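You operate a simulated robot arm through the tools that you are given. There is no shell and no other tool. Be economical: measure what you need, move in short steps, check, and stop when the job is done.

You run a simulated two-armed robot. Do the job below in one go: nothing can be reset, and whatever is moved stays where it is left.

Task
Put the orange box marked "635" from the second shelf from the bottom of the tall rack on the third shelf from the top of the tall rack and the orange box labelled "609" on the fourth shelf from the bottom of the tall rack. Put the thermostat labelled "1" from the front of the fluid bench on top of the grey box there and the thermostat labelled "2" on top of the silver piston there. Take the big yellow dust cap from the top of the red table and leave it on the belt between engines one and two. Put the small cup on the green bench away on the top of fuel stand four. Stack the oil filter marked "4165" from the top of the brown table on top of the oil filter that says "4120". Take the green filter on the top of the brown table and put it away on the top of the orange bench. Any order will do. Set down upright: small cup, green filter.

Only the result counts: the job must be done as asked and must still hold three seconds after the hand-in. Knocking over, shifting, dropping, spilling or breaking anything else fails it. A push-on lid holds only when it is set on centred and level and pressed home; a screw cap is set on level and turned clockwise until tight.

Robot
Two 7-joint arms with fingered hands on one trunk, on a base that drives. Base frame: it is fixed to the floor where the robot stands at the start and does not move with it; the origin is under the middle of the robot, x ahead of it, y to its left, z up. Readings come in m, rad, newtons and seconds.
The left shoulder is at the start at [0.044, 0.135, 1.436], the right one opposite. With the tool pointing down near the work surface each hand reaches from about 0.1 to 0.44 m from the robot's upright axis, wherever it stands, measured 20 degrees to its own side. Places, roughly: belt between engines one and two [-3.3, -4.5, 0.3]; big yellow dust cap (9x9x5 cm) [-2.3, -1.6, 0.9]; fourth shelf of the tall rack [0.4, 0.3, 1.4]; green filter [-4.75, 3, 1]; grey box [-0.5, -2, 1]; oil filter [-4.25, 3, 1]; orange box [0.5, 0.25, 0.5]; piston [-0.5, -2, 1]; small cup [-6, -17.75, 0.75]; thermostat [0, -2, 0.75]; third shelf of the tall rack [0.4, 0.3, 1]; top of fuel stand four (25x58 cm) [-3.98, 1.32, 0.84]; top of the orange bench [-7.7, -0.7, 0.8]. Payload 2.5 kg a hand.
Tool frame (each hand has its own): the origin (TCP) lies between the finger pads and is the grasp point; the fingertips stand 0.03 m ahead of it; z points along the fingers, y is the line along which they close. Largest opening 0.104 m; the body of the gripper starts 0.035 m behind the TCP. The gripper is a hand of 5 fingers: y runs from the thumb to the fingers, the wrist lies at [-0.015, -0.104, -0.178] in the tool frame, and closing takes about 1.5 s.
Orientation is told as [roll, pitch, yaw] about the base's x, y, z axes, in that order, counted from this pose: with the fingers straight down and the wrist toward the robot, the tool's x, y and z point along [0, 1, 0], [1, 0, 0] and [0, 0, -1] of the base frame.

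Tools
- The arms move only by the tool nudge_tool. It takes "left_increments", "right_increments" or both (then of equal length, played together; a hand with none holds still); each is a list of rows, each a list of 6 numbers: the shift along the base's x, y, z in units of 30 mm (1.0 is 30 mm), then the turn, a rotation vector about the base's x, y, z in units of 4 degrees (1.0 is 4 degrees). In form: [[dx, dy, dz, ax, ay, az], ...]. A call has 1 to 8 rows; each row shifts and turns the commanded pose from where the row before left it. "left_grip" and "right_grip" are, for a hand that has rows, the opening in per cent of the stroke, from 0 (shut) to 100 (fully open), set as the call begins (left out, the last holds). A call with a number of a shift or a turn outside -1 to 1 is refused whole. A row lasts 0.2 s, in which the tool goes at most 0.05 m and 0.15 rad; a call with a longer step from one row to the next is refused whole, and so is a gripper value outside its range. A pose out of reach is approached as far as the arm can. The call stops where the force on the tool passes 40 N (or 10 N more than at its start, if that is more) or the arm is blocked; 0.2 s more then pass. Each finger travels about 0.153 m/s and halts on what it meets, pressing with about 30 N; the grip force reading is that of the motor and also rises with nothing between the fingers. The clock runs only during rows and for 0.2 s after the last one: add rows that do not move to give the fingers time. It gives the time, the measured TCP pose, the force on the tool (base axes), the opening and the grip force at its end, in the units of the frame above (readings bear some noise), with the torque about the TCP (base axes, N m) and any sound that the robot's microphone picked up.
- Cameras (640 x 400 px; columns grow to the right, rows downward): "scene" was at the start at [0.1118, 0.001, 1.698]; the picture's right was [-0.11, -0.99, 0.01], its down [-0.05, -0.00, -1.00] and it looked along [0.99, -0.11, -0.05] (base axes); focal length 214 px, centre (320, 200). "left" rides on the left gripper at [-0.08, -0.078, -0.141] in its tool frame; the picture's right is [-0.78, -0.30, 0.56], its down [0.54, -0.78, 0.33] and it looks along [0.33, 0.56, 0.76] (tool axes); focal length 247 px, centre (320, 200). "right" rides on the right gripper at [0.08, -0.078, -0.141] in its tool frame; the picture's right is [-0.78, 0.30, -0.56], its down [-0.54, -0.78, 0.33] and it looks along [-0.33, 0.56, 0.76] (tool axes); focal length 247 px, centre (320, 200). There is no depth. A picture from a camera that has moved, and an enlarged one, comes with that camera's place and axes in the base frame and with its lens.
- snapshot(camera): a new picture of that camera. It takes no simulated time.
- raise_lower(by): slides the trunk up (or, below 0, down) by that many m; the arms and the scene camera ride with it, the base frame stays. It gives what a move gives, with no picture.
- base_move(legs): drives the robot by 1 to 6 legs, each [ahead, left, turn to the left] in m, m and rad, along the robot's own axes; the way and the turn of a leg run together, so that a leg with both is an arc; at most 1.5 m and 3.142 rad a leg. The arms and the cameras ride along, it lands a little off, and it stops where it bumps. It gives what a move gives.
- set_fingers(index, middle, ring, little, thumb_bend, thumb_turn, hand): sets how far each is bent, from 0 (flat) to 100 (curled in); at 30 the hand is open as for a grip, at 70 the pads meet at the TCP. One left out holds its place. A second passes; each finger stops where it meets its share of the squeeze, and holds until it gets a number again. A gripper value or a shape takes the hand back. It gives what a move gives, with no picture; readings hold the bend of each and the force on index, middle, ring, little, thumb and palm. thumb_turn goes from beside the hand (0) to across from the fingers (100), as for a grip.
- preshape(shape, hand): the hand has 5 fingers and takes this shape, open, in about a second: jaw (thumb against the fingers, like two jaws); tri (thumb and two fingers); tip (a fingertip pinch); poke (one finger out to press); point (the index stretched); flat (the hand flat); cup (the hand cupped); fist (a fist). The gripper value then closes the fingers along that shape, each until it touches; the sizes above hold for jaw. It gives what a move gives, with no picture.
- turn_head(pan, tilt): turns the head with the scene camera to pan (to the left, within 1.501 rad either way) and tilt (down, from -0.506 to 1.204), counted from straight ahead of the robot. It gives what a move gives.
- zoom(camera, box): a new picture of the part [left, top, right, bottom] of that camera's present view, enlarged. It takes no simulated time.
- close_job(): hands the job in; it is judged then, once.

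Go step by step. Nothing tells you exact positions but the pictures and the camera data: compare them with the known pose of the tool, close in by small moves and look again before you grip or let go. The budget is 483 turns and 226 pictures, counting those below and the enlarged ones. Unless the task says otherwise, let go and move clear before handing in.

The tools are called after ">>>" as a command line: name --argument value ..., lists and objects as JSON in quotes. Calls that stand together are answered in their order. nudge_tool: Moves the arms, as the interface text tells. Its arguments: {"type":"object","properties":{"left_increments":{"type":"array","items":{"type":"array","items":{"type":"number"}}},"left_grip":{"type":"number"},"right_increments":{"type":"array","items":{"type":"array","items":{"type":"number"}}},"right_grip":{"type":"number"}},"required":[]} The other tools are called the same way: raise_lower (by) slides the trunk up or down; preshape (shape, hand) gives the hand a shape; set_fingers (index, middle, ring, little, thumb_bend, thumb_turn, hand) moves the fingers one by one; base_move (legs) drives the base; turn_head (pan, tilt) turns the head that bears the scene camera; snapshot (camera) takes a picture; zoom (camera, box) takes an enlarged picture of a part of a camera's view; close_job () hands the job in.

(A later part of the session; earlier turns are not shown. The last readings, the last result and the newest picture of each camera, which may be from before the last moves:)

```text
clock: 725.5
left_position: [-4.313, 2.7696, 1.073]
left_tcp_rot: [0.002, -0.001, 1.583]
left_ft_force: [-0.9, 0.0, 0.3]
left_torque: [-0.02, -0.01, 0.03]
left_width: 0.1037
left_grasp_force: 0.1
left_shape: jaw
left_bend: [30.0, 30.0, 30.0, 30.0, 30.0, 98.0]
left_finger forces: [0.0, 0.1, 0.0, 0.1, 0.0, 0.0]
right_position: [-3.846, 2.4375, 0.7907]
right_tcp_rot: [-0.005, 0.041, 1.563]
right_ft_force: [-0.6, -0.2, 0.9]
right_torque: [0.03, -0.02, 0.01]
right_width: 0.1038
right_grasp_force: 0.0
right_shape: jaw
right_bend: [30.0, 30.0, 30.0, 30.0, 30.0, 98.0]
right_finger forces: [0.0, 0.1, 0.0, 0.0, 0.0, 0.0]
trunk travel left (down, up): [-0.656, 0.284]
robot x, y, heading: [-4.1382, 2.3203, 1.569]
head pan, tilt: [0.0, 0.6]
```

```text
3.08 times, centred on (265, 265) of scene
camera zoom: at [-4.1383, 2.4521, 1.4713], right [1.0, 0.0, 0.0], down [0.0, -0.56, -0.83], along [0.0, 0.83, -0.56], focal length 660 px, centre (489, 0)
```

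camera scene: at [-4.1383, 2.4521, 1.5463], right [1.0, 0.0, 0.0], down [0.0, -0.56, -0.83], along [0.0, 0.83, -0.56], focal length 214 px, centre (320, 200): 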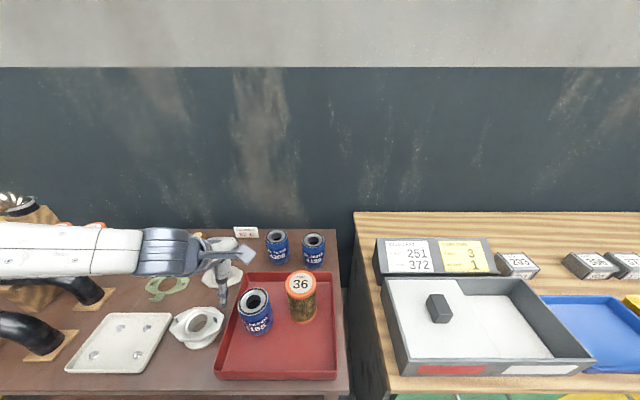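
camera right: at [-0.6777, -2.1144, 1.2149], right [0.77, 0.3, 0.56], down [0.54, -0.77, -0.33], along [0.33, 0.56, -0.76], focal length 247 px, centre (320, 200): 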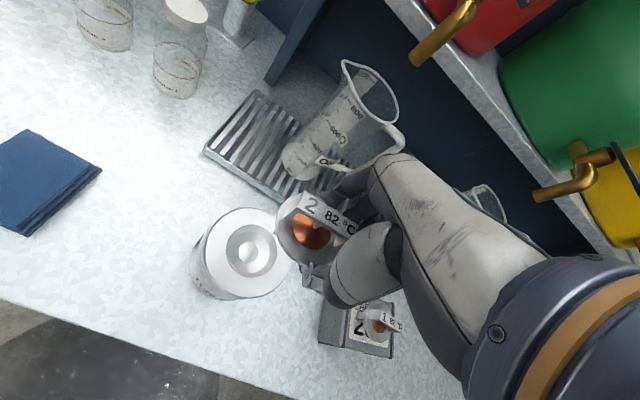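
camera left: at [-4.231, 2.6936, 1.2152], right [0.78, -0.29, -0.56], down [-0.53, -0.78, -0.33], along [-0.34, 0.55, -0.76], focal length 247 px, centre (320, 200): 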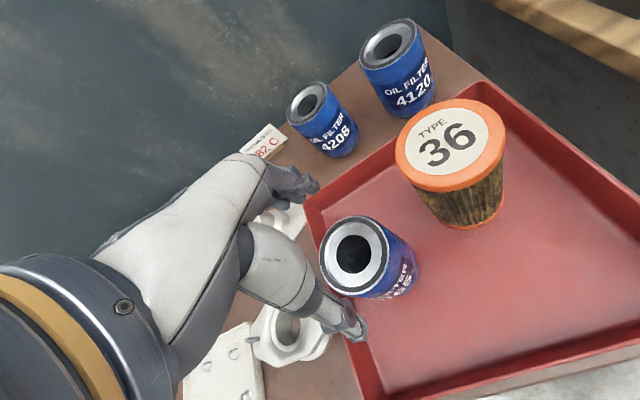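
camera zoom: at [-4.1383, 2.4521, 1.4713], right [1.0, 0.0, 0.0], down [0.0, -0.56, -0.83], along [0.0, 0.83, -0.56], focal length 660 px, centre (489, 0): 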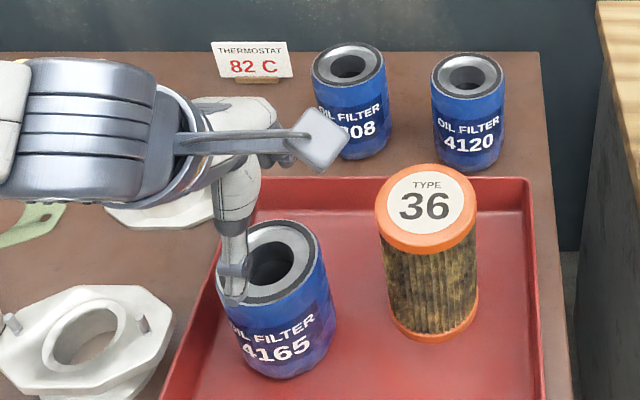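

Clearance is about a centimetre each side; I spread the fingers slightly for safety and lower further.

>>> set_fingers --hand "left" --index 22 --middle 22 --ring 22 --little 22 --thumb_bend 20 --thumb_turn 98

>>> nudge_tool --left_increments '[[0.13, -0.1, 0, 0, 0, 0], [0, 0, 0, 0, 0, 0]]'

>>> raise_lower --by -0.07

>>> snapshot --camera "left"

```text
clock: 726.5
left_position: [-4.3113, 2.7715, 1.0726]
left_tcp_rot: [0.003, 0.0, 1.584]
left_ft_force: [-0.5, 0.4, 0.4]
left_torque: [-0.05, -0.01, -0.02]
left_width: 0.1227
left_grasp_force: 0.1
left_shape: fingers
left_bend: [22.0, 22.0, 22.0, 22.0, 20.0, 95.0]
left_finger forces: [0.0, 0.0, 0.0, 0.1, 0.0, 0.0]
right_position: [-3.8446, 2.4386, 0.7905]
right_tcp_rot: [-0.005, 0.042, 1.563]
right_ft_force: [-0.1, -0.2, -0.2]
right_torque: [-0.02, 0.0, -0.04]
right_width: 0.1035
right_grasp_force: 0.0
right_shape: jaw
right_bend: [30.0, 30.0, 30.0, 30.0, 30.0, 98.0]
right_finger forces: [0.1, 0.0, 0.0, 0.0, 0.1, 0.0]
trunk travel left (down, up): [-0.656, 0.284]
robot x, y, heading: [-4.1398, 2.3245, 1.571]
head pan, tilt: [0.0, 0.6]
```

```text
clock: 727.1
left_position: [-4.3092, 2.7672, 1.073]
left_tcp_rot: [0.001, -0.001, 1.581]
left_ft_force: [0.5, -0.1, 0.4]
left_torque: [0.01, 0.02, -0.02]
left_width: 0.123
left_grasp_force: 0.0
left_shape: fingers
left_bend: [22.0, 22.0, 22.0, 22.0, 20.0, 95.0]
left_finger forces: [0.1, 0.1, 0.0, 0.0, 0.1, 0.0]
right_position: [-3.8449, 2.4385, 0.7893]
right_tcp_rot: [-0.006, 0.04, 1.562]
right_ft_force: [0.5, -1.1, 0.4]
right_torque: [0.0, -0.02, 0.01]
right_width: 0.1039
right_grasp_force: 0.0
right_shape: jaw
right_bend: [30.0, 30.0, 30.0, 30.0, 30.0, 98.0]
right_finger forces: [0.0, 0.1, 0.0, 0.1, 0.0, 0.1]
trunk travel left (down, up): [-0.656, 0.284]
robot x, y, heading: [-4.1366, 2.3239, 1.572]
head pan, tilt: [0.0, 0.6]
```

```text
clock: 728.2
left_position: [-4.309, 2.7677, 1.0021]
left_tcp_rot: [0.0, 0.0, 1.582]
left_ft_force: [0.1, -0.2, -0.7]
left_torque: [-0.01, 0.02, 0.01]
left_width: 0.1229
left_grasp_force: 0.1
left_shape: fingers
left_bend: [22.0, 22.0, 22.0, 22.0, 20.0, 95.0]
left_finger forces: [0.1, 0.0, 0.0, 0.1, 0.1, 0.0]
right_position: [-3.8464, 2.4374, 0.7209]
right_tcp_rot: [-0.005, 0.04, 1.562]
right_ft_force: [-0.2, -0.2, -0.3]
right_torque: [-0.03, 0.02, -0.01]
right_width: 0.1041
right_grasp_force: 0.0
right_shape: jaw
right_bend: [30.0, 30.0, 30.0, 30.0, 30.0, 98.0]
right_finger forces: [0.0, 0.0, 0.1, 0.0, 0.0, 0.0]
trunk travel left (down, up): [-0.586, 0.354]
robot x, y, heading: [-4.1368, 2.325, 1.572]
head pan, tilt: [0.0, 0.6]
```

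```text
44 pictures are left
camera left: at [-4.2278, 2.6908, 1.1453], right [0.78, -0.29, -0.56], down [-0.53, -0.78, -0.33], along [-0.34, 0.55, -0.76], focal length 247 px, centre (320, 200)
```

left: 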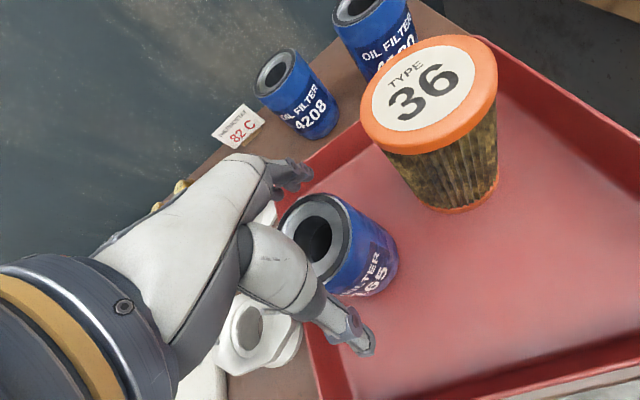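

Straddled with no contact. I close and test-lift.

>>> nudge_tool --left_increments '[[0, 0, 0, 0, 0, 0], [0, 0, 0, 0, 0, 0], [0, 0, 0, 0, 0, 0], [0, 0, 0, 0, 0, 0], [0, 0, 0, 0, 0, 0], [0, 0, 0, 0, 0, 0], [0, 0, 0, 0, 0, 0], [0, 0, 0, 0, 0, 0]]' --left_grip 0

>>> raise_lower --by 0.05

>>> snapshot --camera "left"

>>> zoom --camera "scene" --box '[180, 200, 350, 330]'

```text
clock: 730.0
left_position: [-4.3083, 2.7668, 1.0038]
left_tcp_rot: [0.002, -0.002, 1.583]
left_ft_force: [1.2, 1.8, 8.0]
left_torque: [0.0, 0.0, -0.04]
left_width: 0.0725
left_grasp_force: 30.2
left_shape: jaw
left_bend: [28.0, 30.0, 30.0, 33.0, 71.0, 100.0]
left_finger forces: [14.4, 8.4, 3.9, 0.0, 26.2, 0.0]
right_position: [-3.845, 2.4368, 0.7191]
right_tcp_rot: [-0.005, 0.039, 1.563]
right_ft_force: [-0.4, -0.7, -0.2]
right_torque: [0.02, -0.02, -0.02]
right_width: 0.1038
right_grasp_force: 0.0
right_shape: jaw
right_bend: [30.0, 30.0, 30.0, 30.0, 30.0, 98.0]
right_finger forces: [0.1, 0.1, 0.0, 0.0, 0.1, 0.0]
trunk travel left (down, up): [-0.586, 0.354]
robot x, y, heading: [-4.1386, 2.3253, 1.57]
head pan, tilt: [0.0, 0.6]
```

```text
clock: 730.9
left_position: [-4.3093, 2.7669, 1.0535]
left_tcp_rot: [0.003, 0.002, 1.582]
left_ft_force: [-1.0, -0.3, -0.1]
left_torque: [0.01, -0.02, 0.0]
left_width: 0.0368
left_grasp_force: 29.7
left_shape: jaw
left_bend: [45.0, 38.0, 33.0, 33.0, 86.0, 100.0]
left_finger forces: [0.0, 0.0, 0.0, 0.1, 0.0, 0.0]
right_position: [-3.8452, 2.4375, 0.7706]
right_tcp_rot: [-0.006, 0.04, 1.562]
right_ft_force: [-0.1, -0.2, 0.9]
right_torque: [0.01, 0.03, -0.02]
right_width: 0.1041
right_grasp_force: 0.0
right_shape: jaw
right_bend: [30.0, 30.0, 30.0, 30.0, 30.0, 98.0]
right_finger forces: [0.0, 0.0, 0.0, 0.0, 0.0, 0.0]
trunk travel left (down, up): [-0.636, 0.304]
robot x, y, heading: [-4.1375, 2.3227, 1.569]
head pan, tilt: [0.0, 0.6]
```

```text
43 pictures are left
camera left: at [-4.2278, 2.6908, 1.1952], right [0.78, -0.29, -0.56], down [-0.53, -0.78, -0.33], along [-0.34, 0.55, -0.76], focal length 247 px, centre (320, 200)
```

left: 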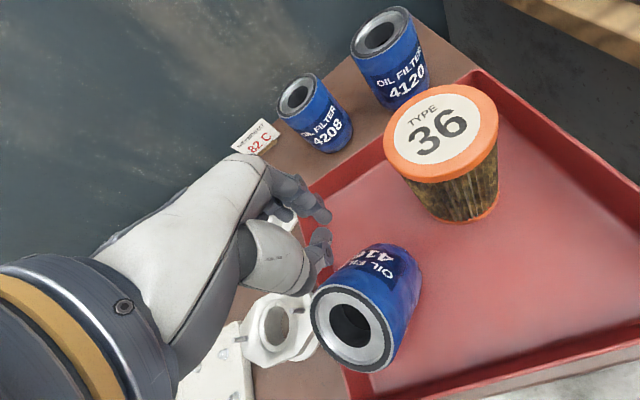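

```text
3.08 times, centred on (265, 265) of scene
camera zoom: at [-4.1383, 2.4521, 1.4513], right [1.0, 0.0, 0.0], down [0.0, -0.56, -0.83], along [0.0, 0.83, -0.56], focal length 660 px, centre (489, 0)
```

zoom: 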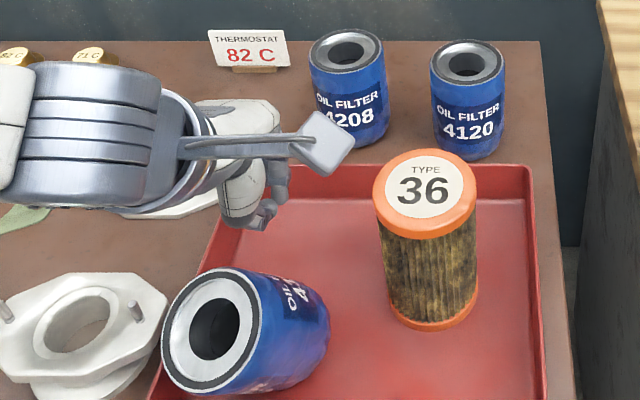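

The filter slipped out and is tilting. I move the hand up and away and look at where it settles.

>>> nudge_tool --left_increments '[[0, 0, 0.8, 0, 0, 0], [0, 0, 0.9, 0, 0, 0], [0, 0, 0.9, 0, 0, 0]]'

>>> zoom --camera "scene" --box '[180, 200, 350, 330]'

>>> snapshot --camera "left"

```text
clock: 731.7
left_position: [-4.309, 2.7673, 1.131]
left_tcp_rot: [0.001, 0.0, 1.582]
left_ft_force: [0.0, -0.1, -0.3]
left_torque: [0.0, -0.01, -0.02]
left_width: 0.0365
left_grasp_force: 30.2
left_shape: jaw
left_bend: [45.0, 38.0, 33.0, 33.0, 86.0, 100.0]
left_finger forces: [0.0, 0.0, 0.1, 0.0, 0.0, 0.0]
right_position: [-3.8449, 2.4371, 0.7708]
right_tcp_rot: [-0.004, 0.038, 1.564]
right_ft_force: [-0.3, -0.5, -0.7]
right_torque: [0.0, -0.02, 0.0]
right_width: 0.104
right_grasp_force: 0.1
right_shape: jaw
right_bend: [30.0, 30.0, 30.0, 30.0, 30.0, 98.0]
right_finger forces: [0.0, 0.0, 0.1, 0.0, 0.0, 0.1]
trunk travel left (down, up): [-0.636, 0.304]
robot x, y, heading: [-4.1421, 2.322, 1.575]
head pan, tilt: [0.0, 0.6]
```

```text
3.08 times, centred on (265, 265) of scene
camera zoom: at [-4.1382, 2.4518, 1.4513], right [1.0, 0.0, 0.0], down [0.0, -0.56, -0.83], along [0.0, 0.83, -0.56], focal length 660 px, centre (489, 0)
```

zoom: 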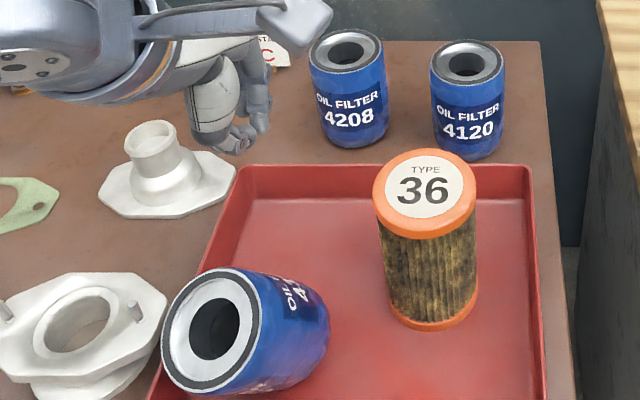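

```text
40 pictures are left
camera left: at [-4.2281, 2.6903, 1.2732], right [0.78, -0.29, -0.56], down [-0.53, -0.78, -0.33], along [-0.34, 0.55, -0.76], focal length 247 px, centre (320, 200)
```

left: 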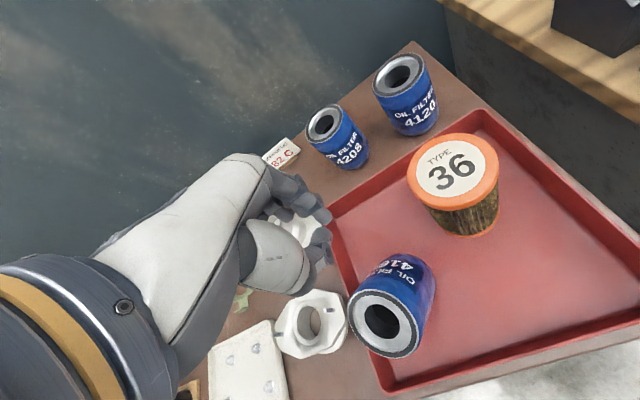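

It has come to rest leaning over the tray's left wall. I look closer to judge its pose before re-gripping.

>>> zoom --camera "left" --box '[310, 230, 480, 370]'

```text
2.86 times, centred on (395, 300) of left
camera zoom: at [-4.2281, 2.6903, 1.2732], right [0.78, -0.29, -0.56], down [-0.53, -0.78, -0.33], along [-0.34, 0.55, -0.76], focal length 706 px, centre (106, -86)
```

zoom: 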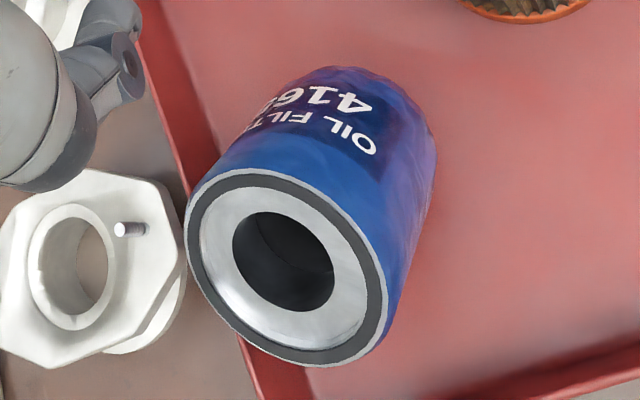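

The filter leans about 31° toward me and left (ring centre near (-4.33, 2.706, 1.005)). I'll tilt the hand to match its axis, grip deeper, lift, and straighten. First I open and tilt the hand above it.

>>> nudge_tool --left_increments '[[-0.21, -0.46, -0.1, 0.85, -0.51, 0], [-0.21, -0.46, -0.1, 0.85, -0.51, 0], [-0.21, -0.46, -0.1, 0.85, -0.51, 0], [-0.21, -0.46, -0.1, 0.85, -0.51, 0], [-0.21, -0.46, -0.1, 0.85, -0.51, 0], [-0.21, -0.46, -0.1, 0.85, -0.51, 0], [-0.21, -0.46, -0.1, 0.85, -0.51, 0], [-0.21, -0.46, -0.1, 0.85, -0.51, 0]]' --left_grip 100

>>> snapshot --camera "left"

>>> zoom --camera "scene" --box '[180, 200, 350, 330]'

```text
clock: 733.5
left_position: [-4.3862, 2.7172, 1.108]
left_tcp_rot: [-0.311, -0.466, 1.655]
left_ft_force: [0.3, -0.1, -0.6]
left_torque: [-0.01, -0.04, 0.03]
left_width: 0.1037
left_grasp_force: 0.0
left_shape: jaw
left_bend: [30.0, 30.0, 30.0, 30.0, 30.0, 98.0]
left_finger forces: [0.0, 0.0, 0.0, 0.0, 0.0, 0.1]
left hand out of reach, approached as far as the arm can: row 4, 5, 6, 7, 8
right_position: [-3.8447, 2.4377, 0.7717]
right_tcp_rot: [-0.006, 0.041, 1.561]
right_ft_force: [-0.2, 0.2, 0.5]
right_torque: [-0.02, -0.02, 0.02]
right_width: 0.1039
right_grasp_force: 0.2
right_shape: jaw
right_bend: [30.0, 30.0, 30.0, 30.0, 30.0, 98.0]
right_finger forces: [0.0, 0.0, 0.0, 0.1, 0.1, 0.0]
trunk travel left (down, up): [-0.636, 0.304]
robot x, y, heading: [-4.1437, 2.3296, 1.569]
head pan, tilt: [0.0, 0.6]
```

```text
38 pictures are left
camera left: at [-4.3426, 2.5806, 1.2161], right [0.92, -0.05, -0.4], down [-0.37, -0.51, -0.78], along [-0.16, 0.86, -0.49], focal length 247 px, centre (320, 200)
```

left: 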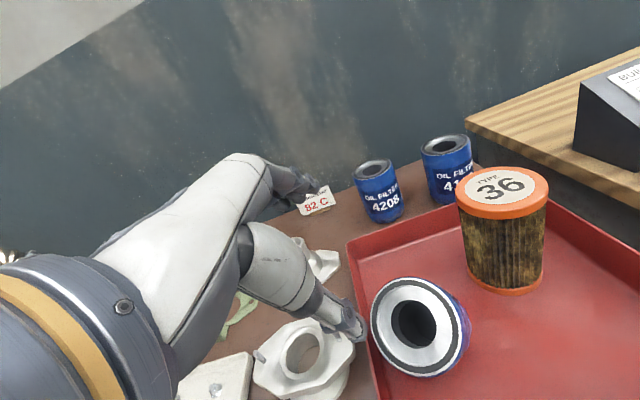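

```text
3.08 times, centred on (265, 265) of scene
camera zoom: at [-4.1384, 2.4518, 1.4513], right [1.0, 0.0, 0.0], down [0.0, -0.56, -0.83], along [0.0, 0.83, -0.56], focal length 660 px, centre (489, 0)
```

zoom: 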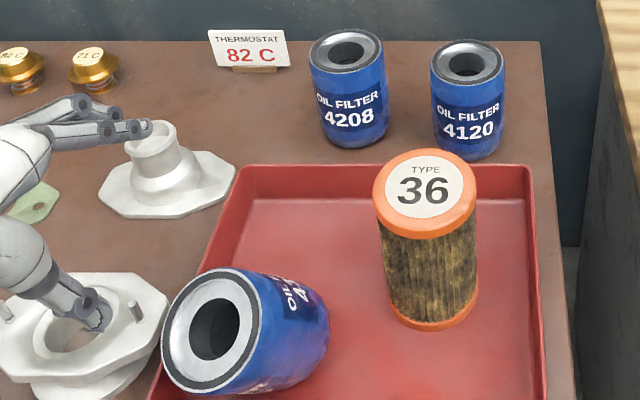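

The hand tilt is right but the arm is too folded. I back the base 10 cm and bring the hand in front of the ring along its axis.

>>> base_move --legs '[[-0.1, 0, 0]]'

>>> nudge_tool --left_increments '[[0.38, 0.67, -0.3, 0, 0, 0], [0.38, 0.67, -0.3, 0, 0, 0], [0.38, 0.67, -0.3, 0, 0, 0], [0, 0, 0, 0, 0, 0]]'

>>> set_fingers --hand "left" --index 20 --middle 20 --ring 20 --little 20 --thumb_bend 18 --thumb_turn 98

>>> snapshot --camera "left"

>>> zoom --camera "scene" --box '[180, 160, 350, 290]'

```text
clock: 734.6
left_position: [-4.3867, 2.6185, 1.1078]
left_tcp_rot: [-0.311, -0.465, 1.657]
left_ft_force: [0.2, 0.2, -0.3]
left_torque: [0.01, 0.0, 0.02]
left_width: 0.1037
left_grasp_force: 0.1
left_shape: jaw
left_bend: [30.0, 30.0, 30.0, 30.0, 30.0, 98.0]
left_finger forces: [0.0, 0.0, 0.1, 0.1, 0.0, 0.0]
right_position: [-3.8445, 2.3378, 0.77]
right_tcp_rot: [-0.007, 0.039, 1.56]
right_ft_force: [0.1, 0.7, -0.2]
right_torque: [0.0, 0.0, 0.0]
right_width: 0.104
right_grasp_force: 0.1
right_shape: jaw
right_bend: [30.0, 30.0, 30.0, 30.0, 30.0, 98.0]
right_finger forces: [0.1, 0.1, 0.0, 0.0, 0.1, 0.1]
trunk travel left (down, up): [-0.636, 0.304]
robot x, y, heading: [-4.1409, 2.2246, 1.567]
head pan, tilt: [0.0, 0.6]
```

```text
clock: 735.6
left_position: [-4.3526, 2.68, 1.0801]
left_tcp_rot: [-0.31, -0.465, 1.657]
left_ft_force: [-0.5, 0.0, 0.2]
left_torque: [0.02, 0.01, 0.04]
left_width: 0.1039
left_grasp_force: 0.0
left_shape: jaw
left_bend: [30.0, 30.0, 30.0, 30.0, 30.0, 98.0]
left_finger forces: [0.0, 0.0, 0.0, 0.0, 0.0, 0.0]
right_position: [-3.8447, 2.3384, 0.7701]
right_tcp_rot: [-0.006, 0.04, 1.562]
right_ft_force: [-0.2, 0.6, -0.5]
right_torque: [0.0, 0.03, -0.03]
right_width: 0.1039
right_grasp_force: 0.0
right_shape: jaw
right_bend: [30.0, 30.0, 30.0, 30.0, 30.0, 98.0]
right_finger forces: [0.0, 0.0, 0.0, 0.0, 0.0, 0.1]
trunk travel left (down, up): [-0.636, 0.304]
robot x, y, heading: [-4.1363, 2.2263, 1.566]
head pan, tilt: [0.0, 0.6]
```

```text
clock: 736.6
left_position: [-4.3541, 2.6792, 1.0815]
left_tcp_rot: [-0.312, -0.463, 1.657]
left_ft_force: [-0.2, 0.1, -0.8]
left_torque: [0.0, -0.01, -0.01]
left_width: 0.1272
left_grasp_force: 0.1
left_shape: fingers
left_bend: [20.0, 20.0, 20.0, 20.0, 18.0, 95.0]
left_finger forces: [0.0, 0.1, 0.0, 0.0, 0.0, 0.1]
right_position: [-3.8453, 2.3388, 0.7712]
right_tcp_rot: [-0.003, 0.039, 1.563]
right_ft_force: [-1.5, -0.6, 0.2]
right_torque: [-0.03, 0.0, 0.03]
right_width: 0.1039
right_grasp_force: 0.0
right_shape: jaw
right_bend: [30.0, 30.0, 30.0, 30.0, 30.0, 98.0]
right_finger forces: [0.0, 0.0, 0.0, 0.1, 0.0, 0.0]
trunk travel left (down, up): [-0.636, 0.304]
robot x, y, heading: [-4.1385, 2.219, 1.569]
head pan, tilt: [0.0, 0.6]
```

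```text
36 pictures are left
camera left: at [-4.3086, 2.5421, 1.1886], right [0.92, -0.06, -0.39], down [-0.36, -0.51, -0.78], along [-0.16, 0.86, -0.49], focal length 247 px, centre (320, 200)
```

left: 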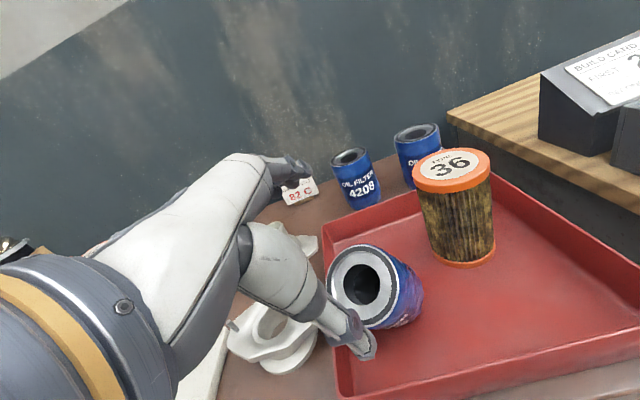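

```text
3.08 times, centred on (265, 225) of scene
camera zoom: at [-4.1384, 2.3525, 1.4513], right [1.0, 0.0, 0.0], down [0.0, -0.56, -0.83], along [0.0, 0.83, -0.56], focal length 660 px, centre (489, 123)
```

zoom: 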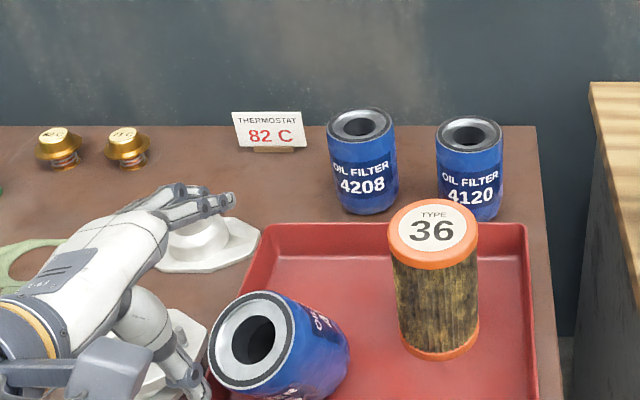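

Ring centre is (-4.338, 2.703, 0.994). I align on its axis and advance along it with fingers spread.

>>> nudge_tool --left_increments '[[-0.37, -0.67, 0, 0, 0, 0], [0.22, 0.36, -0.7, 0, 0, 0], [0.22, 0.36, -0.7, 0, 0, 0], [0.22, 0.36, -0.7, 0, 0, 0], [0, 0, 0, 0, 0, 0]]'

>>> snapshot --camera "left"

```text
clock: 737.8
left_position: [-4.3442, 2.6902, 1.0186]
left_tcp_rot: [-0.311, -0.465, 1.658]
left_ft_force: [-1.0, 0.2, 0.0]
left_torque: [-0.01, 0.0, -0.01]
left_width: 0.1275
left_grasp_force: 0.1
left_shape: fingers
left_bend: [20.0, 20.0, 20.0, 20.0, 18.0, 95.0]
left_finger forces: [0.1, 0.0, 0.0, 0.0, 0.1, 0.0]
right_position: [-3.8451, 2.338, 0.7697]
right_tcp_rot: [-0.004, 0.04, 1.56]
right_ft_force: [-0.5, 0.9, 0.6]
right_torque: [0.0, 0.01, 0.02]
right_width: 0.104
right_grasp_force: 0.1
right_shape: jaw
right_bend: [30.0, 30.0, 30.0, 30.0, 30.0, 98.0]
right_finger forces: [0.0, 0.0, 0.0, 0.1, 0.0, 0.0]
trunk travel left (down, up): [-0.636, 0.304]
robot x, y, heading: [-4.1366, 2.2262, 1.571]
head pan, tilt: [0.0, 0.6]
```

```text
34 pictures are left
camera left: at [-4.2994, 2.5533, 1.1267], right [0.92, -0.06, -0.39], down [-0.36, -0.51, -0.78], along [-0.16, 0.86, -0.49], focal length 247 px, centre (320, 200)
```

left: 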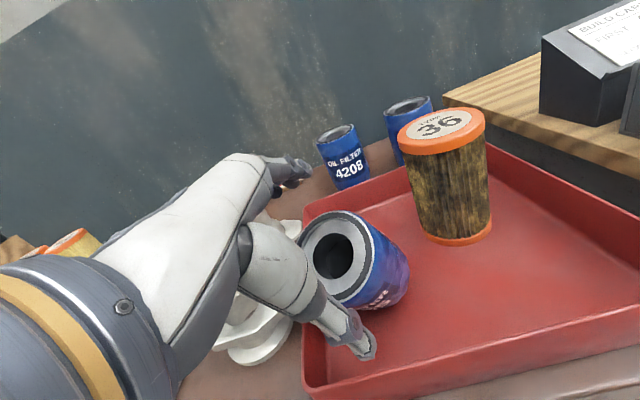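

Well aligned. I advance the final 5 cm and close.

>>> nudge_tool --left_increments '[[0.13, 0.2, -0.5, 0, 0, 0], [0.13, 0.2, -0.5, 0, 0, 0], [0.13, 0.2, -0.5, 0, 0, 0], [0, 0, 0, 0, 0, 0]]'

>>> snapshot --camera "left"

```text
clock: 738.8
left_position: [-4.3317, 2.7105, 0.9718]
left_tcp_rot: [-0.312, -0.463, 1.657]
left_ft_force: [0.0, -0.3, -0.3]
left_torque: [0.02, 0.01, 0.01]
left_width: 0.1271
left_grasp_force: 0.2
left_shape: fingers
left_bend: [20.0, 20.0, 20.0, 20.0, 18.0, 95.0]
left_finger forces: [0.0, 0.1, 0.0, 0.0, 0.0, 0.1]
right_position: [-3.8448, 2.3382, 0.7696]
right_tcp_rot: [-0.004, 0.039, 1.562]
right_ft_force: [-0.7, -0.4, 0.1]
right_torque: [-0.01, 0.0, -0.01]
right_width: 0.1041
right_grasp_force: 0.1
right_shape: jaw
right_bend: [30.0, 30.0, 30.0, 30.0, 30.0, 98.0]
right_finger forces: [0.0, 0.0, 0.0, 0.1, 0.0, 0.0]
trunk travel left (down, up): [-0.636, 0.304]
robot x, y, heading: [-4.1387, 2.2212, 1.57]
head pan, tilt: [0.0, 0.6]
```

```text
33 pictures are left
camera left: at [-4.2871, 2.5722, 1.081], right [0.92, -0.06, -0.39], down [-0.36, -0.51, -0.78], along [-0.16, 0.86, -0.49], focal length 247 px, centre (320, 200)
```

left: 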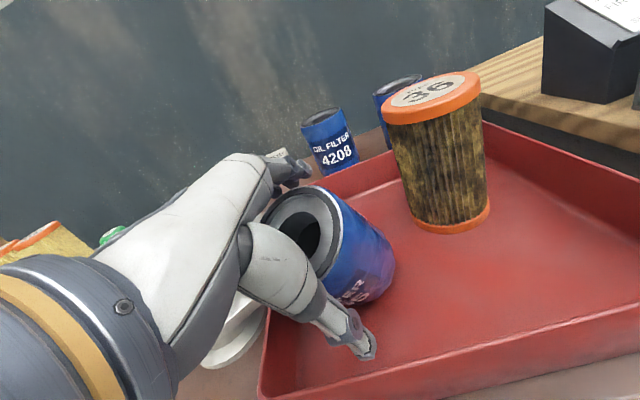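

I close with all fingers and thumb moving together, so the thumb doesn't over-curl as before.

>>> set_fingers --hand "left" --index 60 --middle 60 --ring 60 --little 60 --thumb_bend 60

>>> snapshot --camera "left"

```text
clock: 739.8
left_position: [-4.3328, 2.7095, 0.9781]
left_tcp_rot: [-0.314, -0.478, 1.656]
left_ft_force: [-2.6, 4.5, 21.7]
left_torque: [0.75, 0.2, 0.06]
left_width: 0.0827
left_grasp_force: 29.4
left_shape: fingers
left_bend: [40.0, 44.0, 46.0, 57.0, 39.0, 96.0]
left_finger forces: [12.8, 9.5, 8.9, 3.2, 25.2, 0.0]
right_position: [-3.8454, 2.337, 0.7714]
right_tcp_rot: [-0.006, 0.038, 1.562]
right_ft_force: [-1.0, 0.8, -0.6]
right_torque: [-0.03, -0.03, -0.02]
right_width: 0.1036
right_grasp_force: 0.0
right_shape: jaw
right_bend: [30.0, 30.0, 30.0, 30.0, 30.0, 98.0]
right_finger forces: [0.0, 0.0, 0.0, 0.1, 0.0, 0.0]
trunk travel left (down, up): [-0.636, 0.304]
robot x, y, heading: [-4.1369, 2.2238, 1.572]
head pan, tilt: [0.0, 0.6]
```

```text
32 pictures are left
camera left: at [-4.2869, 2.5711, 1.0842], right [0.92, -0.05, -0.39], down [-0.36, -0.5, -0.79], along [-0.16, 0.86, -0.48], focal length 247 px, centre (320, 200)
```

left: 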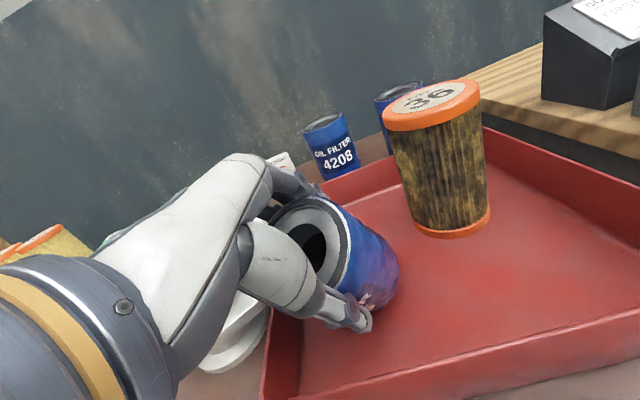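

A balanced grip this time. I lift a little and check.

>>> raise_lower --by 0.06

>>> snapshot --camera "left"

```text
clock: 740.8
left_position: [-4.3311, 2.7112, 1.0315]
left_tcp_rot: [-0.312, -0.46, 1.658]
left_ft_force: [-0.8, 0.0, -4.1]
left_torque: [-0.09, -0.04, 0.0]
left_width: 0.0815
left_grasp_force: 27.8
left_shape: fingers
left_bend: [44.0, 46.0, 49.0, 58.0, 39.0, 96.0]
left_finger forces: [8.9, 7.7, 7.8, 2.5, 28.9, 0.0]
right_position: [-3.8456, 2.3387, 0.8307]
right_tcp_rot: [-0.007, 0.04, 1.56]
right_ft_force: [-0.8, -0.6, 1.1]
right_torque: [0.0, 0.03, -0.02]
right_width: 0.1039
right_grasp_force: 0.1
right_shape: jaw
right_bend: [30.0, 30.0, 30.0, 30.0, 30.0, 98.0]
right_finger forces: [0.1, 0.0, 0.0, 0.1, 0.1, 0.0]
trunk travel left (down, up): [-0.696, 0.244]
robot x, y, heading: [-4.1378, 2.2229, 1.573]
head pan, tilt: [0.0, 0.6]
```

```text
31 pictures are left
camera left: at [-4.2872, 2.5724, 1.1404], right [0.92, -0.06, -0.39], down [-0.36, -0.51, -0.78], along [-0.16, 0.86, -0.49], focal length 247 px, centre (320, 200)
```

left: 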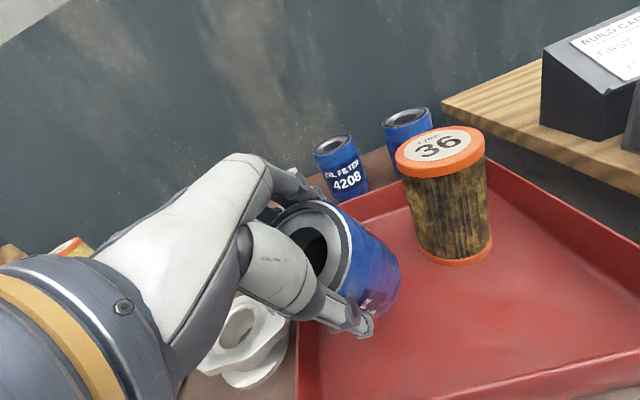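

Lifted. I raise clear and straighten the filter by rotating the hand back about 20°, then inspect.

>>> raise_lower --by 0.12

>>> nudge_tool --left_increments '[[0, 0, 0, -0.73, 0.4, 0], [0, 0, 0, -0.73, 0.4, 0], [0, 0, 0, -0.73, 0.4, 0], [0, 0, 0, -0.73, 0.4, 0], [0, 0, 0, -0.73, 0.4, 0], [0, 0, 0, -0.73, 0.4, 0], [0, 0, 0, 0, 0, 0]]'

>>> zoom --camera "scene" --box '[180, 140, 350, 270]'

```text
clock: 742.3
left_position: [-4.3329, 2.7101, 1.1531]
left_tcp_rot: [-0.312, -0.465, 1.657]
left_ft_force: [-0.2, -0.2, -4.1]
left_torque: [-0.1, 0.02, -0.02]
left_width: 0.0815
left_grasp_force: 27.4
left_shape: fingers
left_bend: [44.0, 46.0, 49.0, 58.0, 39.0, 96.0]
left_finger forces: [8.8, 7.6, 7.9, 2.6, 28.9, 0.1]
right_position: [-3.8454, 2.3391, 0.9499]
right_tcp_rot: [-0.006, 0.039, 1.563]
right_ft_force: [1.3, 0.5, 0.5]
right_torque: [0.04, 0.01, 0.01]
right_width: 0.104
right_grasp_force: 0.1
right_shape: jaw
right_bend: [30.0, 30.0, 30.0, 30.0, 30.0, 98.0]
right_finger forces: [0.0, 0.0, 0.0, 0.1, 0.0, 0.1]
trunk travel left (down, up): [-0.816, 0.124]
robot x, y, heading: [-4.1385, 2.2275, 1.57]
head pan, tilt: [0.0, 0.6]
```

```text
clock: 743.9
left_position: [-4.3322, 2.7103, 1.1524]
left_tcp_rot: [-0.117, -0.165, 1.594]
left_ft_force: [0.5, -0.1, -3.7]
left_torque: [0.03, -0.02, 0.03]
left_width: 0.0811
left_grasp_force: 27.6
left_shape: fingers
left_bend: [44.0, 46.0, 49.0, 58.0, 39.0, 96.0]
left_finger forces: [9.0, 7.9, 7.9, 2.5, 27.8, 0.0]
right_position: [-3.8454, 2.338, 0.9506]
right_tcp_rot: [-0.008, 0.04, 1.563]
right_ft_force: [0.9, 0.0, 0.3]
right_torque: [0.0, 0.0, 0.0]
right_width: 0.1041
right_grasp_force: 0.0
right_shape: jaw
right_bend: [30.0, 30.0, 30.0, 30.0, 30.0, 98.0]
right_finger forces: [0.0, 0.1, 0.0, 0.0, 0.0, 0.0]
trunk travel left (down, up): [-0.816, 0.124]
robot x, y, heading: [-4.1393, 2.2264, 1.568]
head pan, tilt: [0.0, 0.6]
```

```text
3.08 times, centred on (265, 205) of scene
camera zoom: at [-4.1386, 2.3528, 1.6312], right [1.0, 0.0, 0.0], down [0.0, -0.57, -0.82], along [0.0, 0.82, -0.57], focal length 660 px, centre (489, 185)
```

zoom: 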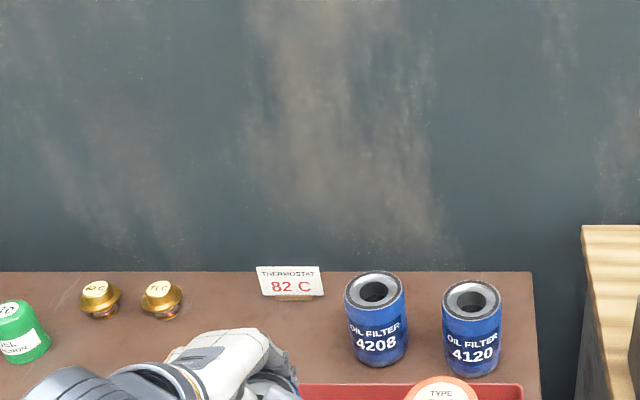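

>>> zoom --camera "scene" --box '[190, 220, 350, 340]'

```text
3.33 times, centred on (270, 280) of scene
camera zoom: at [-4.1386, 2.3528, 1.6312], right [1.0, 0.0, 0.0], down [0.0, -0.57, -0.82], along [0.0, 0.82, -0.57], focal length 715 px, centre (487, -67)
```

zoom: 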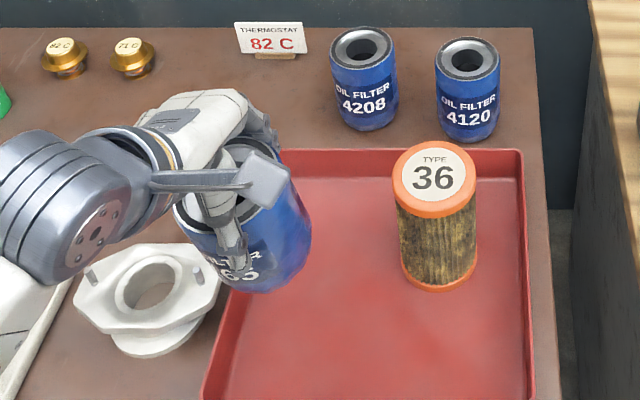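

>>> snapshot --camera "left"

```text
28 pictures are left
camera left: at [-4.2666, 2.6097, 1.2886], right [0.84, -0.19, -0.5], down [-0.47, -0.71, -0.52], along [-0.26, 0.67, -0.69], focal length 247 px, centre (320, 200)
```

left: 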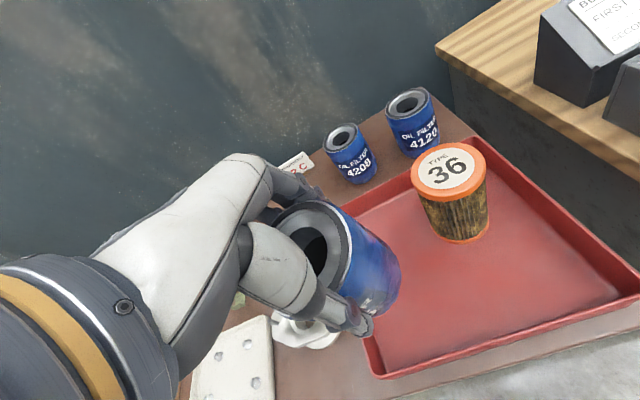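

By perspective, the filter now hangs vertical (bottom direction within a few degrees of straight down). I raise a bit and carry it over to 4120 at (-4.165, 2.992).

>>> raise_lower --by 0.06

>>> base_move --legs '[[0, -0.16, 0], [0.135, 0, 0]]'

>>> nudge_tool --left_increments '[[0, 0.75, 0, 0, 0, 0], [0, 0.75, 0, 0, 0, 0], [0, 0.75, 0, 0, 0, 0], [0, 0.75, 0, 0, 0, 0], [0, 0.75, 0, 0, 0, 0], [0, 0.75, 0, 0, 0, 0], [0, 0, 0, 0, 0, 0]]'

>>> snapshot --camera "scene"

>>> snapshot --camera "left"

```text
clock: 744.9
left_position: [-4.3318, 2.7102, 1.2123]
left_tcp_rot: [-0.118, -0.165, 1.596]
left_ft_force: [0.2, -0.6, -3.5]
left_torque: [-0.05, -0.03, -0.01]
left_width: 0.0812
left_grasp_force: 27.7
left_shape: fingers
left_bend: [44.0, 46.0, 49.0, 58.0, 39.0, 96.0]
left_finger forces: [8.9, 7.9, 7.9, 2.5, 27.8, 0.0]
right_position: [-3.8464, 2.3379, 1.0096]
right_tcp_rot: [-0.005, 0.04, 1.562]
right_ft_force: [0.1, 0.4, -0.2]
right_torque: [-0.02, 0.01, -0.02]
right_width: 0.1038
right_grasp_force: 0.0
right_shape: jaw
right_bend: [30.0, 30.0, 30.0, 30.0, 30.0, 98.0]
right_finger forces: [0.0, 0.0, 0.0, 0.1, 0.0, 0.0]
trunk travel left (down, up): [-0.876, 0.064]
robot x, y, heading: [-4.1403, 2.2234, 1.571]
head pan, tilt: [0.0, 0.6]
```

```text
clock: 747.3
left_position: [-4.1722, 2.8436, 1.2121]
left_tcp_rot: [-0.119, -0.166, 1.596]
left_ft_force: [0.6, -0.6, -4.2]
left_torque: [0.02, -0.05, 0.0]
left_width: 0.0814
left_grasp_force: 26.9
left_shape: fingers
left_bend: [44.0, 46.0, 49.0, 58.0, 39.0, 96.0]
left_finger forces: [8.9, 7.8, 8.0, 2.6, 27.7, 0.1]
right_position: [-3.685, 2.4718, 1.0109]
right_tcp_rot: [-0.007, 0.039, 1.563]
right_ft_force: [-0.3, 0.8, -0.1]
right_torque: [-0.01, 0.03, 0.03]
right_width: 0.1034
right_grasp_force: 0.0
right_shape: jaw
right_bend: [30.0, 30.0, 30.0, 30.0, 30.0, 98.0]
right_finger forces: [0.1, 0.0, 0.0, 0.0, 0.0, 0.0]
trunk travel left (down, up): [-0.876, 0.064]
robot x, y, heading: [-3.9832, 2.3559, 1.572]
head pan, tilt: [0.0, 0.6]
```

```text
clock: 748.9
left_position: [-4.171, 2.977, 1.2127]
left_tcp_rot: [-0.118, -0.167, 1.597]
left_ft_force: [-0.2, -0.2, -4.4]
left_torque: [0.0, -0.03, 0.0]
left_width: 0.0812
left_grasp_force: 27.1
left_shape: fingers
left_bend: [44.0, 46.0, 49.0, 58.0, 39.0, 96.0]
left_finger forces: [8.7, 7.6, 8.0, 2.6, 27.2, 0.0]
right_position: [-3.6854, 2.4716, 1.0104]
right_tcp_rot: [-0.009, 0.04, 1.565]
right_ft_force: [-0.4, 0.3, -0.1]
right_torque: [0.01, -0.01, -0.01]
right_width: 0.104
right_grasp_force: 0.0
right_shape: jaw
right_bend: [30.0, 30.0, 30.0, 30.0, 30.0, 98.0]
right_finger forces: [0.1, 0.0, 0.1, 0.1, 0.0, 0.1]
trunk travel left (down, up): [-0.876, 0.064]
robot x, y, heading: [-3.98, 2.3572, 1.573]
head pan, tilt: [0.0, 0.6]
```

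```text
27 pictures are left
camera scene: at [-3.9792, 2.4861, 1.6913], right [1.0, 0.0, 0.0], down [0.0, -0.57, -0.82], along [0.0, 0.82, -0.57], focal length 214 px, centre (320, 200)
```

scene: 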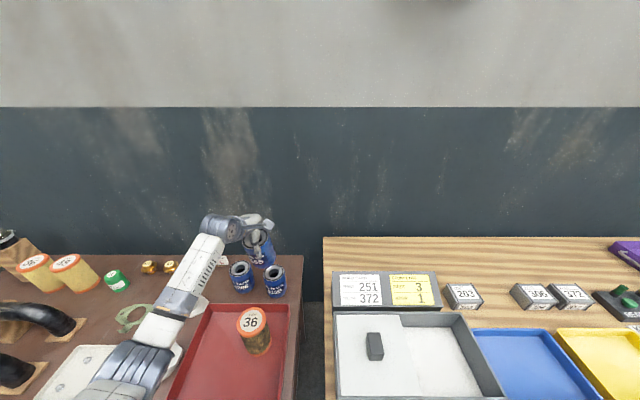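

```text
26 pictures are left
camera left: at [-4.1059, 2.8769, 1.3487], right [0.84, -0.19, -0.5], down [-0.47, -0.71, -0.52], along [-0.26, 0.67, -0.69], focal length 247 px, centre (320, 200)
```

left: 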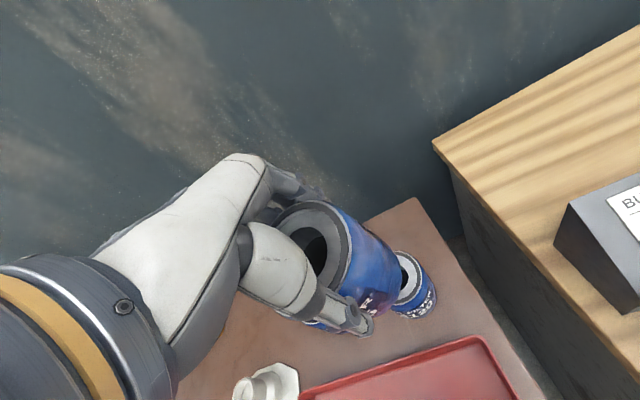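

>>> zoom --camera "scene" --box '[200, 200, 320, 310]'

>>> zoom --camera "left" --box '[250, 180, 460, 340]'

```text
3.64 times, centred on (260, 255) of scene
camera zoom: at [-3.9792, 2.4861, 1.6913], right [1.0, 0.0, 0.0], down [0.0, -0.57, -0.82], along [0.0, 0.82, -0.57], focal length 780 px, centre (538, 0)
```

zoom: 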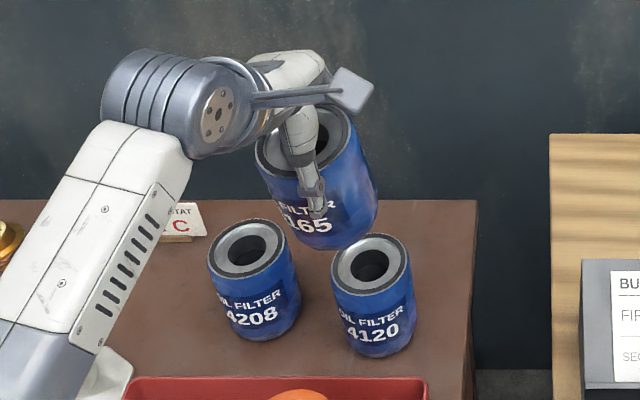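

```text
2.50 times, centred on (355, 260) of left
camera zoom: at [-4.1059, 2.8769, 1.3487], right [0.84, -0.19, -0.5], down [-0.47, -0.71, -0.52], along [-0.26, 0.67, -0.69], focal length 617 px, centre (232, 50)
```

zoom: 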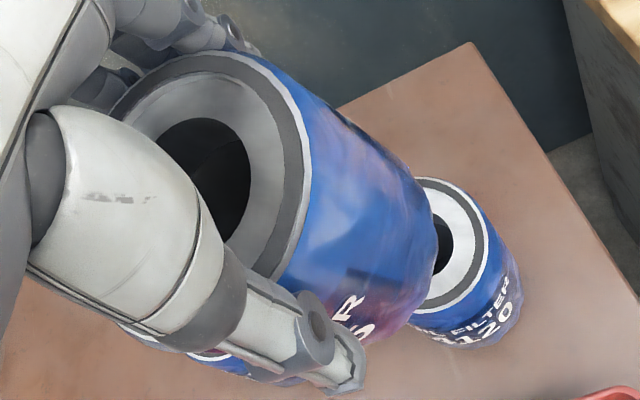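

4120's top reads (-4.152, 2.999) and the held filter's axis is about 1.4 cm left and 4.4 cm short. I close that gap.

>>> base_move --legs '[[0.025, 0, 0]]'

>>> nudge_tool --left_increments '[[0.45, 0.63, 0, 0, 0.5, 0], [0, 0, 0, 0, 0, 0]]'

>>> raise_lower --by -0.085

>>> zoom --camera "scene" --box '[200, 180, 320, 290]'

>>> zoom --camera "left" --box '[250, 180, 460, 340]'

```text
clock: 749.7
left_position: [-4.1711, 3.0007, 1.2133]
left_tcp_rot: [-0.118, -0.168, 1.596]
left_ft_force: [0.0, -0.4, -2.9]
left_torque: [0.0, -0.02, -0.04]
left_width: 0.0813
left_grasp_force: 27.0
left_shape: fingers
left_bend: [44.0, 46.0, 49.0, 58.0, 39.0, 96.0]
left_finger forces: [8.7, 7.6, 8.1, 2.6, 27.2, 0.0]
right_position: [-3.6848, 2.4964, 1.0109]
right_tcp_rot: [-0.006, 0.041, 1.564]
right_ft_force: [0.2, 0.1, -0.3]
right_torque: [0.02, -0.02, -0.01]
right_width: 0.1042
right_grasp_force: 0.0
right_shape: jaw
right_bend: [30.0, 30.0, 30.0, 30.0, 30.0, 98.0]
right_finger forces: [0.0, 0.0, 0.1, 0.0, 0.0, 0.0]
trunk travel left (down, up): [-0.876, 0.064]
robot x, y, heading: [-3.9843, 2.3808, 1.573]
head pan, tilt: [0.0, 0.6]
```

```text
clock: 750.3
left_position: [-4.1584, 3.0216, 1.2127]
left_tcp_rot: [-0.084, -0.165, 1.592]
left_ft_force: [-0.1, 0.1, -4.6]
left_torque: [0.0, -0.04, -0.01]
left_width: 0.0811
left_grasp_force: 26.5
left_shape: fingers
left_bend: [44.0, 46.0, 49.0, 58.0, 39.0, 96.0]
left_finger forces: [8.7, 7.6, 8.0, 2.5, 27.1, 0.0]
right_position: [-3.6862, 2.4971, 1.0096]
right_tcp_rot: [-0.006, 0.043, 1.565]
right_ft_force: [-0.8, 0.1, -0.7]
right_torque: [0.0, -0.03, 0.0]
right_width: 0.1037
right_grasp_force: 0.1
right_shape: jaw
right_bend: [30.0, 30.0, 30.0, 30.0, 30.0, 98.0]
right_finger forces: [0.1, 0.0, 0.0, 0.0, 0.0, 0.1]
trunk travel left (down, up): [-0.876, 0.064]
robot x, y, heading: [-3.9774, 2.3826, 1.566]
head pan, tilt: [0.0, 0.6]
```

```text
clock: 751.5
left_position: [-4.1572, 3.0209, 1.1292]
left_tcp_rot: [-0.084, -0.168, 1.593]
left_ft_force: [-0.3, 0.1, -4.0]
left_torque: [-0.02, -0.04, 0.03]
left_width: 0.0812
left_grasp_force: 26.8
left_shape: fingers
left_bend: [44.0, 46.0, 49.0, 58.0, 39.0, 96.0]
left_finger forces: [8.7, 7.6, 8.0, 2.6, 27.1, 0.0]
right_position: [-3.6848, 2.4962, 0.9254]
right_tcp_rot: [-0.008, 0.038, 1.563]
right_ft_force: [0.3, 0.1, 0.2]
right_torque: [0.0, 0.02, 0.03]
right_width: 0.1038
right_grasp_force: 0.1
right_shape: jaw
right_bend: [30.0, 30.0, 30.0, 30.0, 30.0, 98.0]
right_finger forces: [0.0, 0.0, 0.0, 0.0, 0.1, 0.0]
trunk travel left (down, up): [-0.791, 0.149]
robot x, y, heading: [-3.9812, 2.3805, 1.568]
head pan, tilt: [0.0, 0.6]
```

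```text
3.64 times, centred on (260, 235) of scene
camera zoom: at [-3.979, 2.5111, 1.6062], right [1.0, 0.0, 0.0], down [0.0, -0.57, -0.82], along [0.0, 0.82, -0.57], focal length 780 px, centre (538, 73)
```

zoom: 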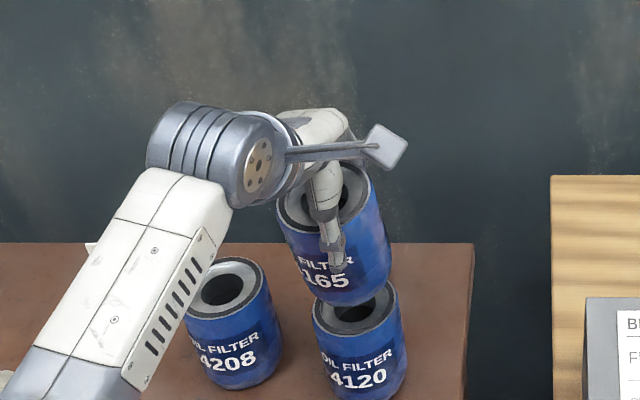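

```text
2.50 times, centred on (355, 260) of left
camera zoom: at [-4.0876, 2.9206, 1.262], right [0.82, -0.19, -0.53], down [-0.49, -0.71, -0.5], along [-0.28, 0.67, -0.68], focal length 617 px, centre (232, 50)
```

zoom: 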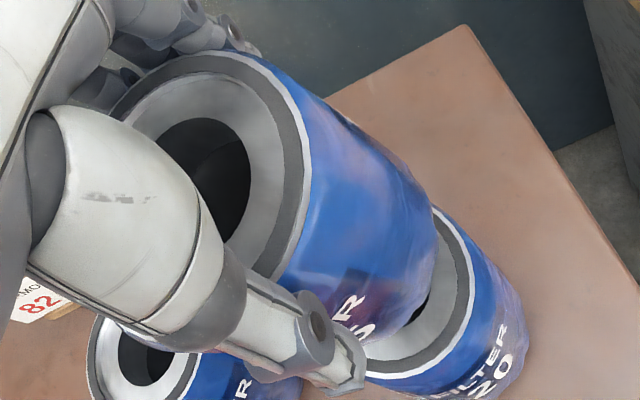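

Nearly aligned: I shift 8 mm right and 5 mm back, then lower in small steps to contact.

>>> nudge_tool --left_increments '[[0.27, -0.17, 0, 0, 0, 0], [0, 0, -0.3, 0, 0, 0], [0, 0, -0.2, 0, 0, 0], [0, 0, -0.2, 0, 0, 0], [0, 0, -0.1, 0, 0, 0], [0, 0, 0, 0, 0, 0]]'

>>> zoom --camera "scene" --box '[220, 200, 320, 290]'

```text
clock: 752.9
left_position: [-4.1501, 3.015, 1.1043]
left_tcp_rot: [-0.084, -0.167, 1.59]
left_ft_force: [0.1, -0.9, -3.9]
left_torque: [-0.01, -0.03, 0.02]
left_width: 0.0813
left_grasp_force: 27.8
left_shape: fingers
left_bend: [44.0, 46.0, 49.0, 58.0, 39.0, 96.0]
left_finger forces: [8.7, 7.6, 8.1, 2.5, 27.0, 0.1]
right_position: [-3.6859, 2.4973, 0.9247]
right_tcp_rot: [-0.005, 0.043, 1.564]
right_ft_force: [0.1, 0.1, 0.6]
right_torque: [0.0, -0.03, 0.01]
right_width: 0.1039
right_grasp_force: 0.1
right_shape: jaw
right_bend: [30.0, 30.0, 30.0, 30.0, 30.0, 98.0]
right_finger forces: [0.1, 0.0, 0.0, 0.1, 0.1, 0.0]
trunk travel left (down, up): [-0.791, 0.149]
robot x, y, heading: [-3.9755, 2.3828, 1.571]
head pan, tilt: [0.0, 0.6]
```

```text
4.44 times, centred on (270, 245) of scene
camera zoom: at [-3.979, 2.5112, 1.6062], right [1.0, 0.0, 0.0], down [0.0, -0.57, -0.82], along [0.0, 0.82, -0.57], focal length 953 px, centre (542, 0)
```

zoom: 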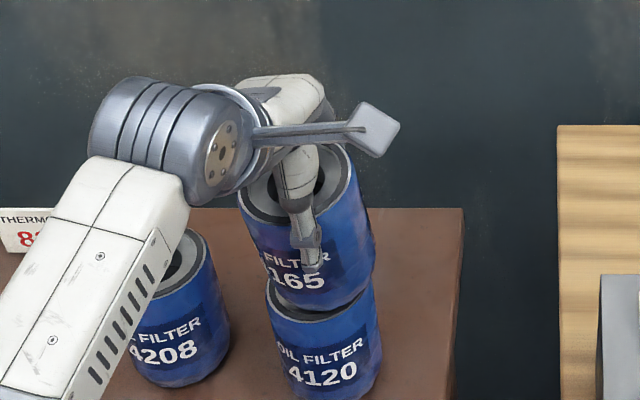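

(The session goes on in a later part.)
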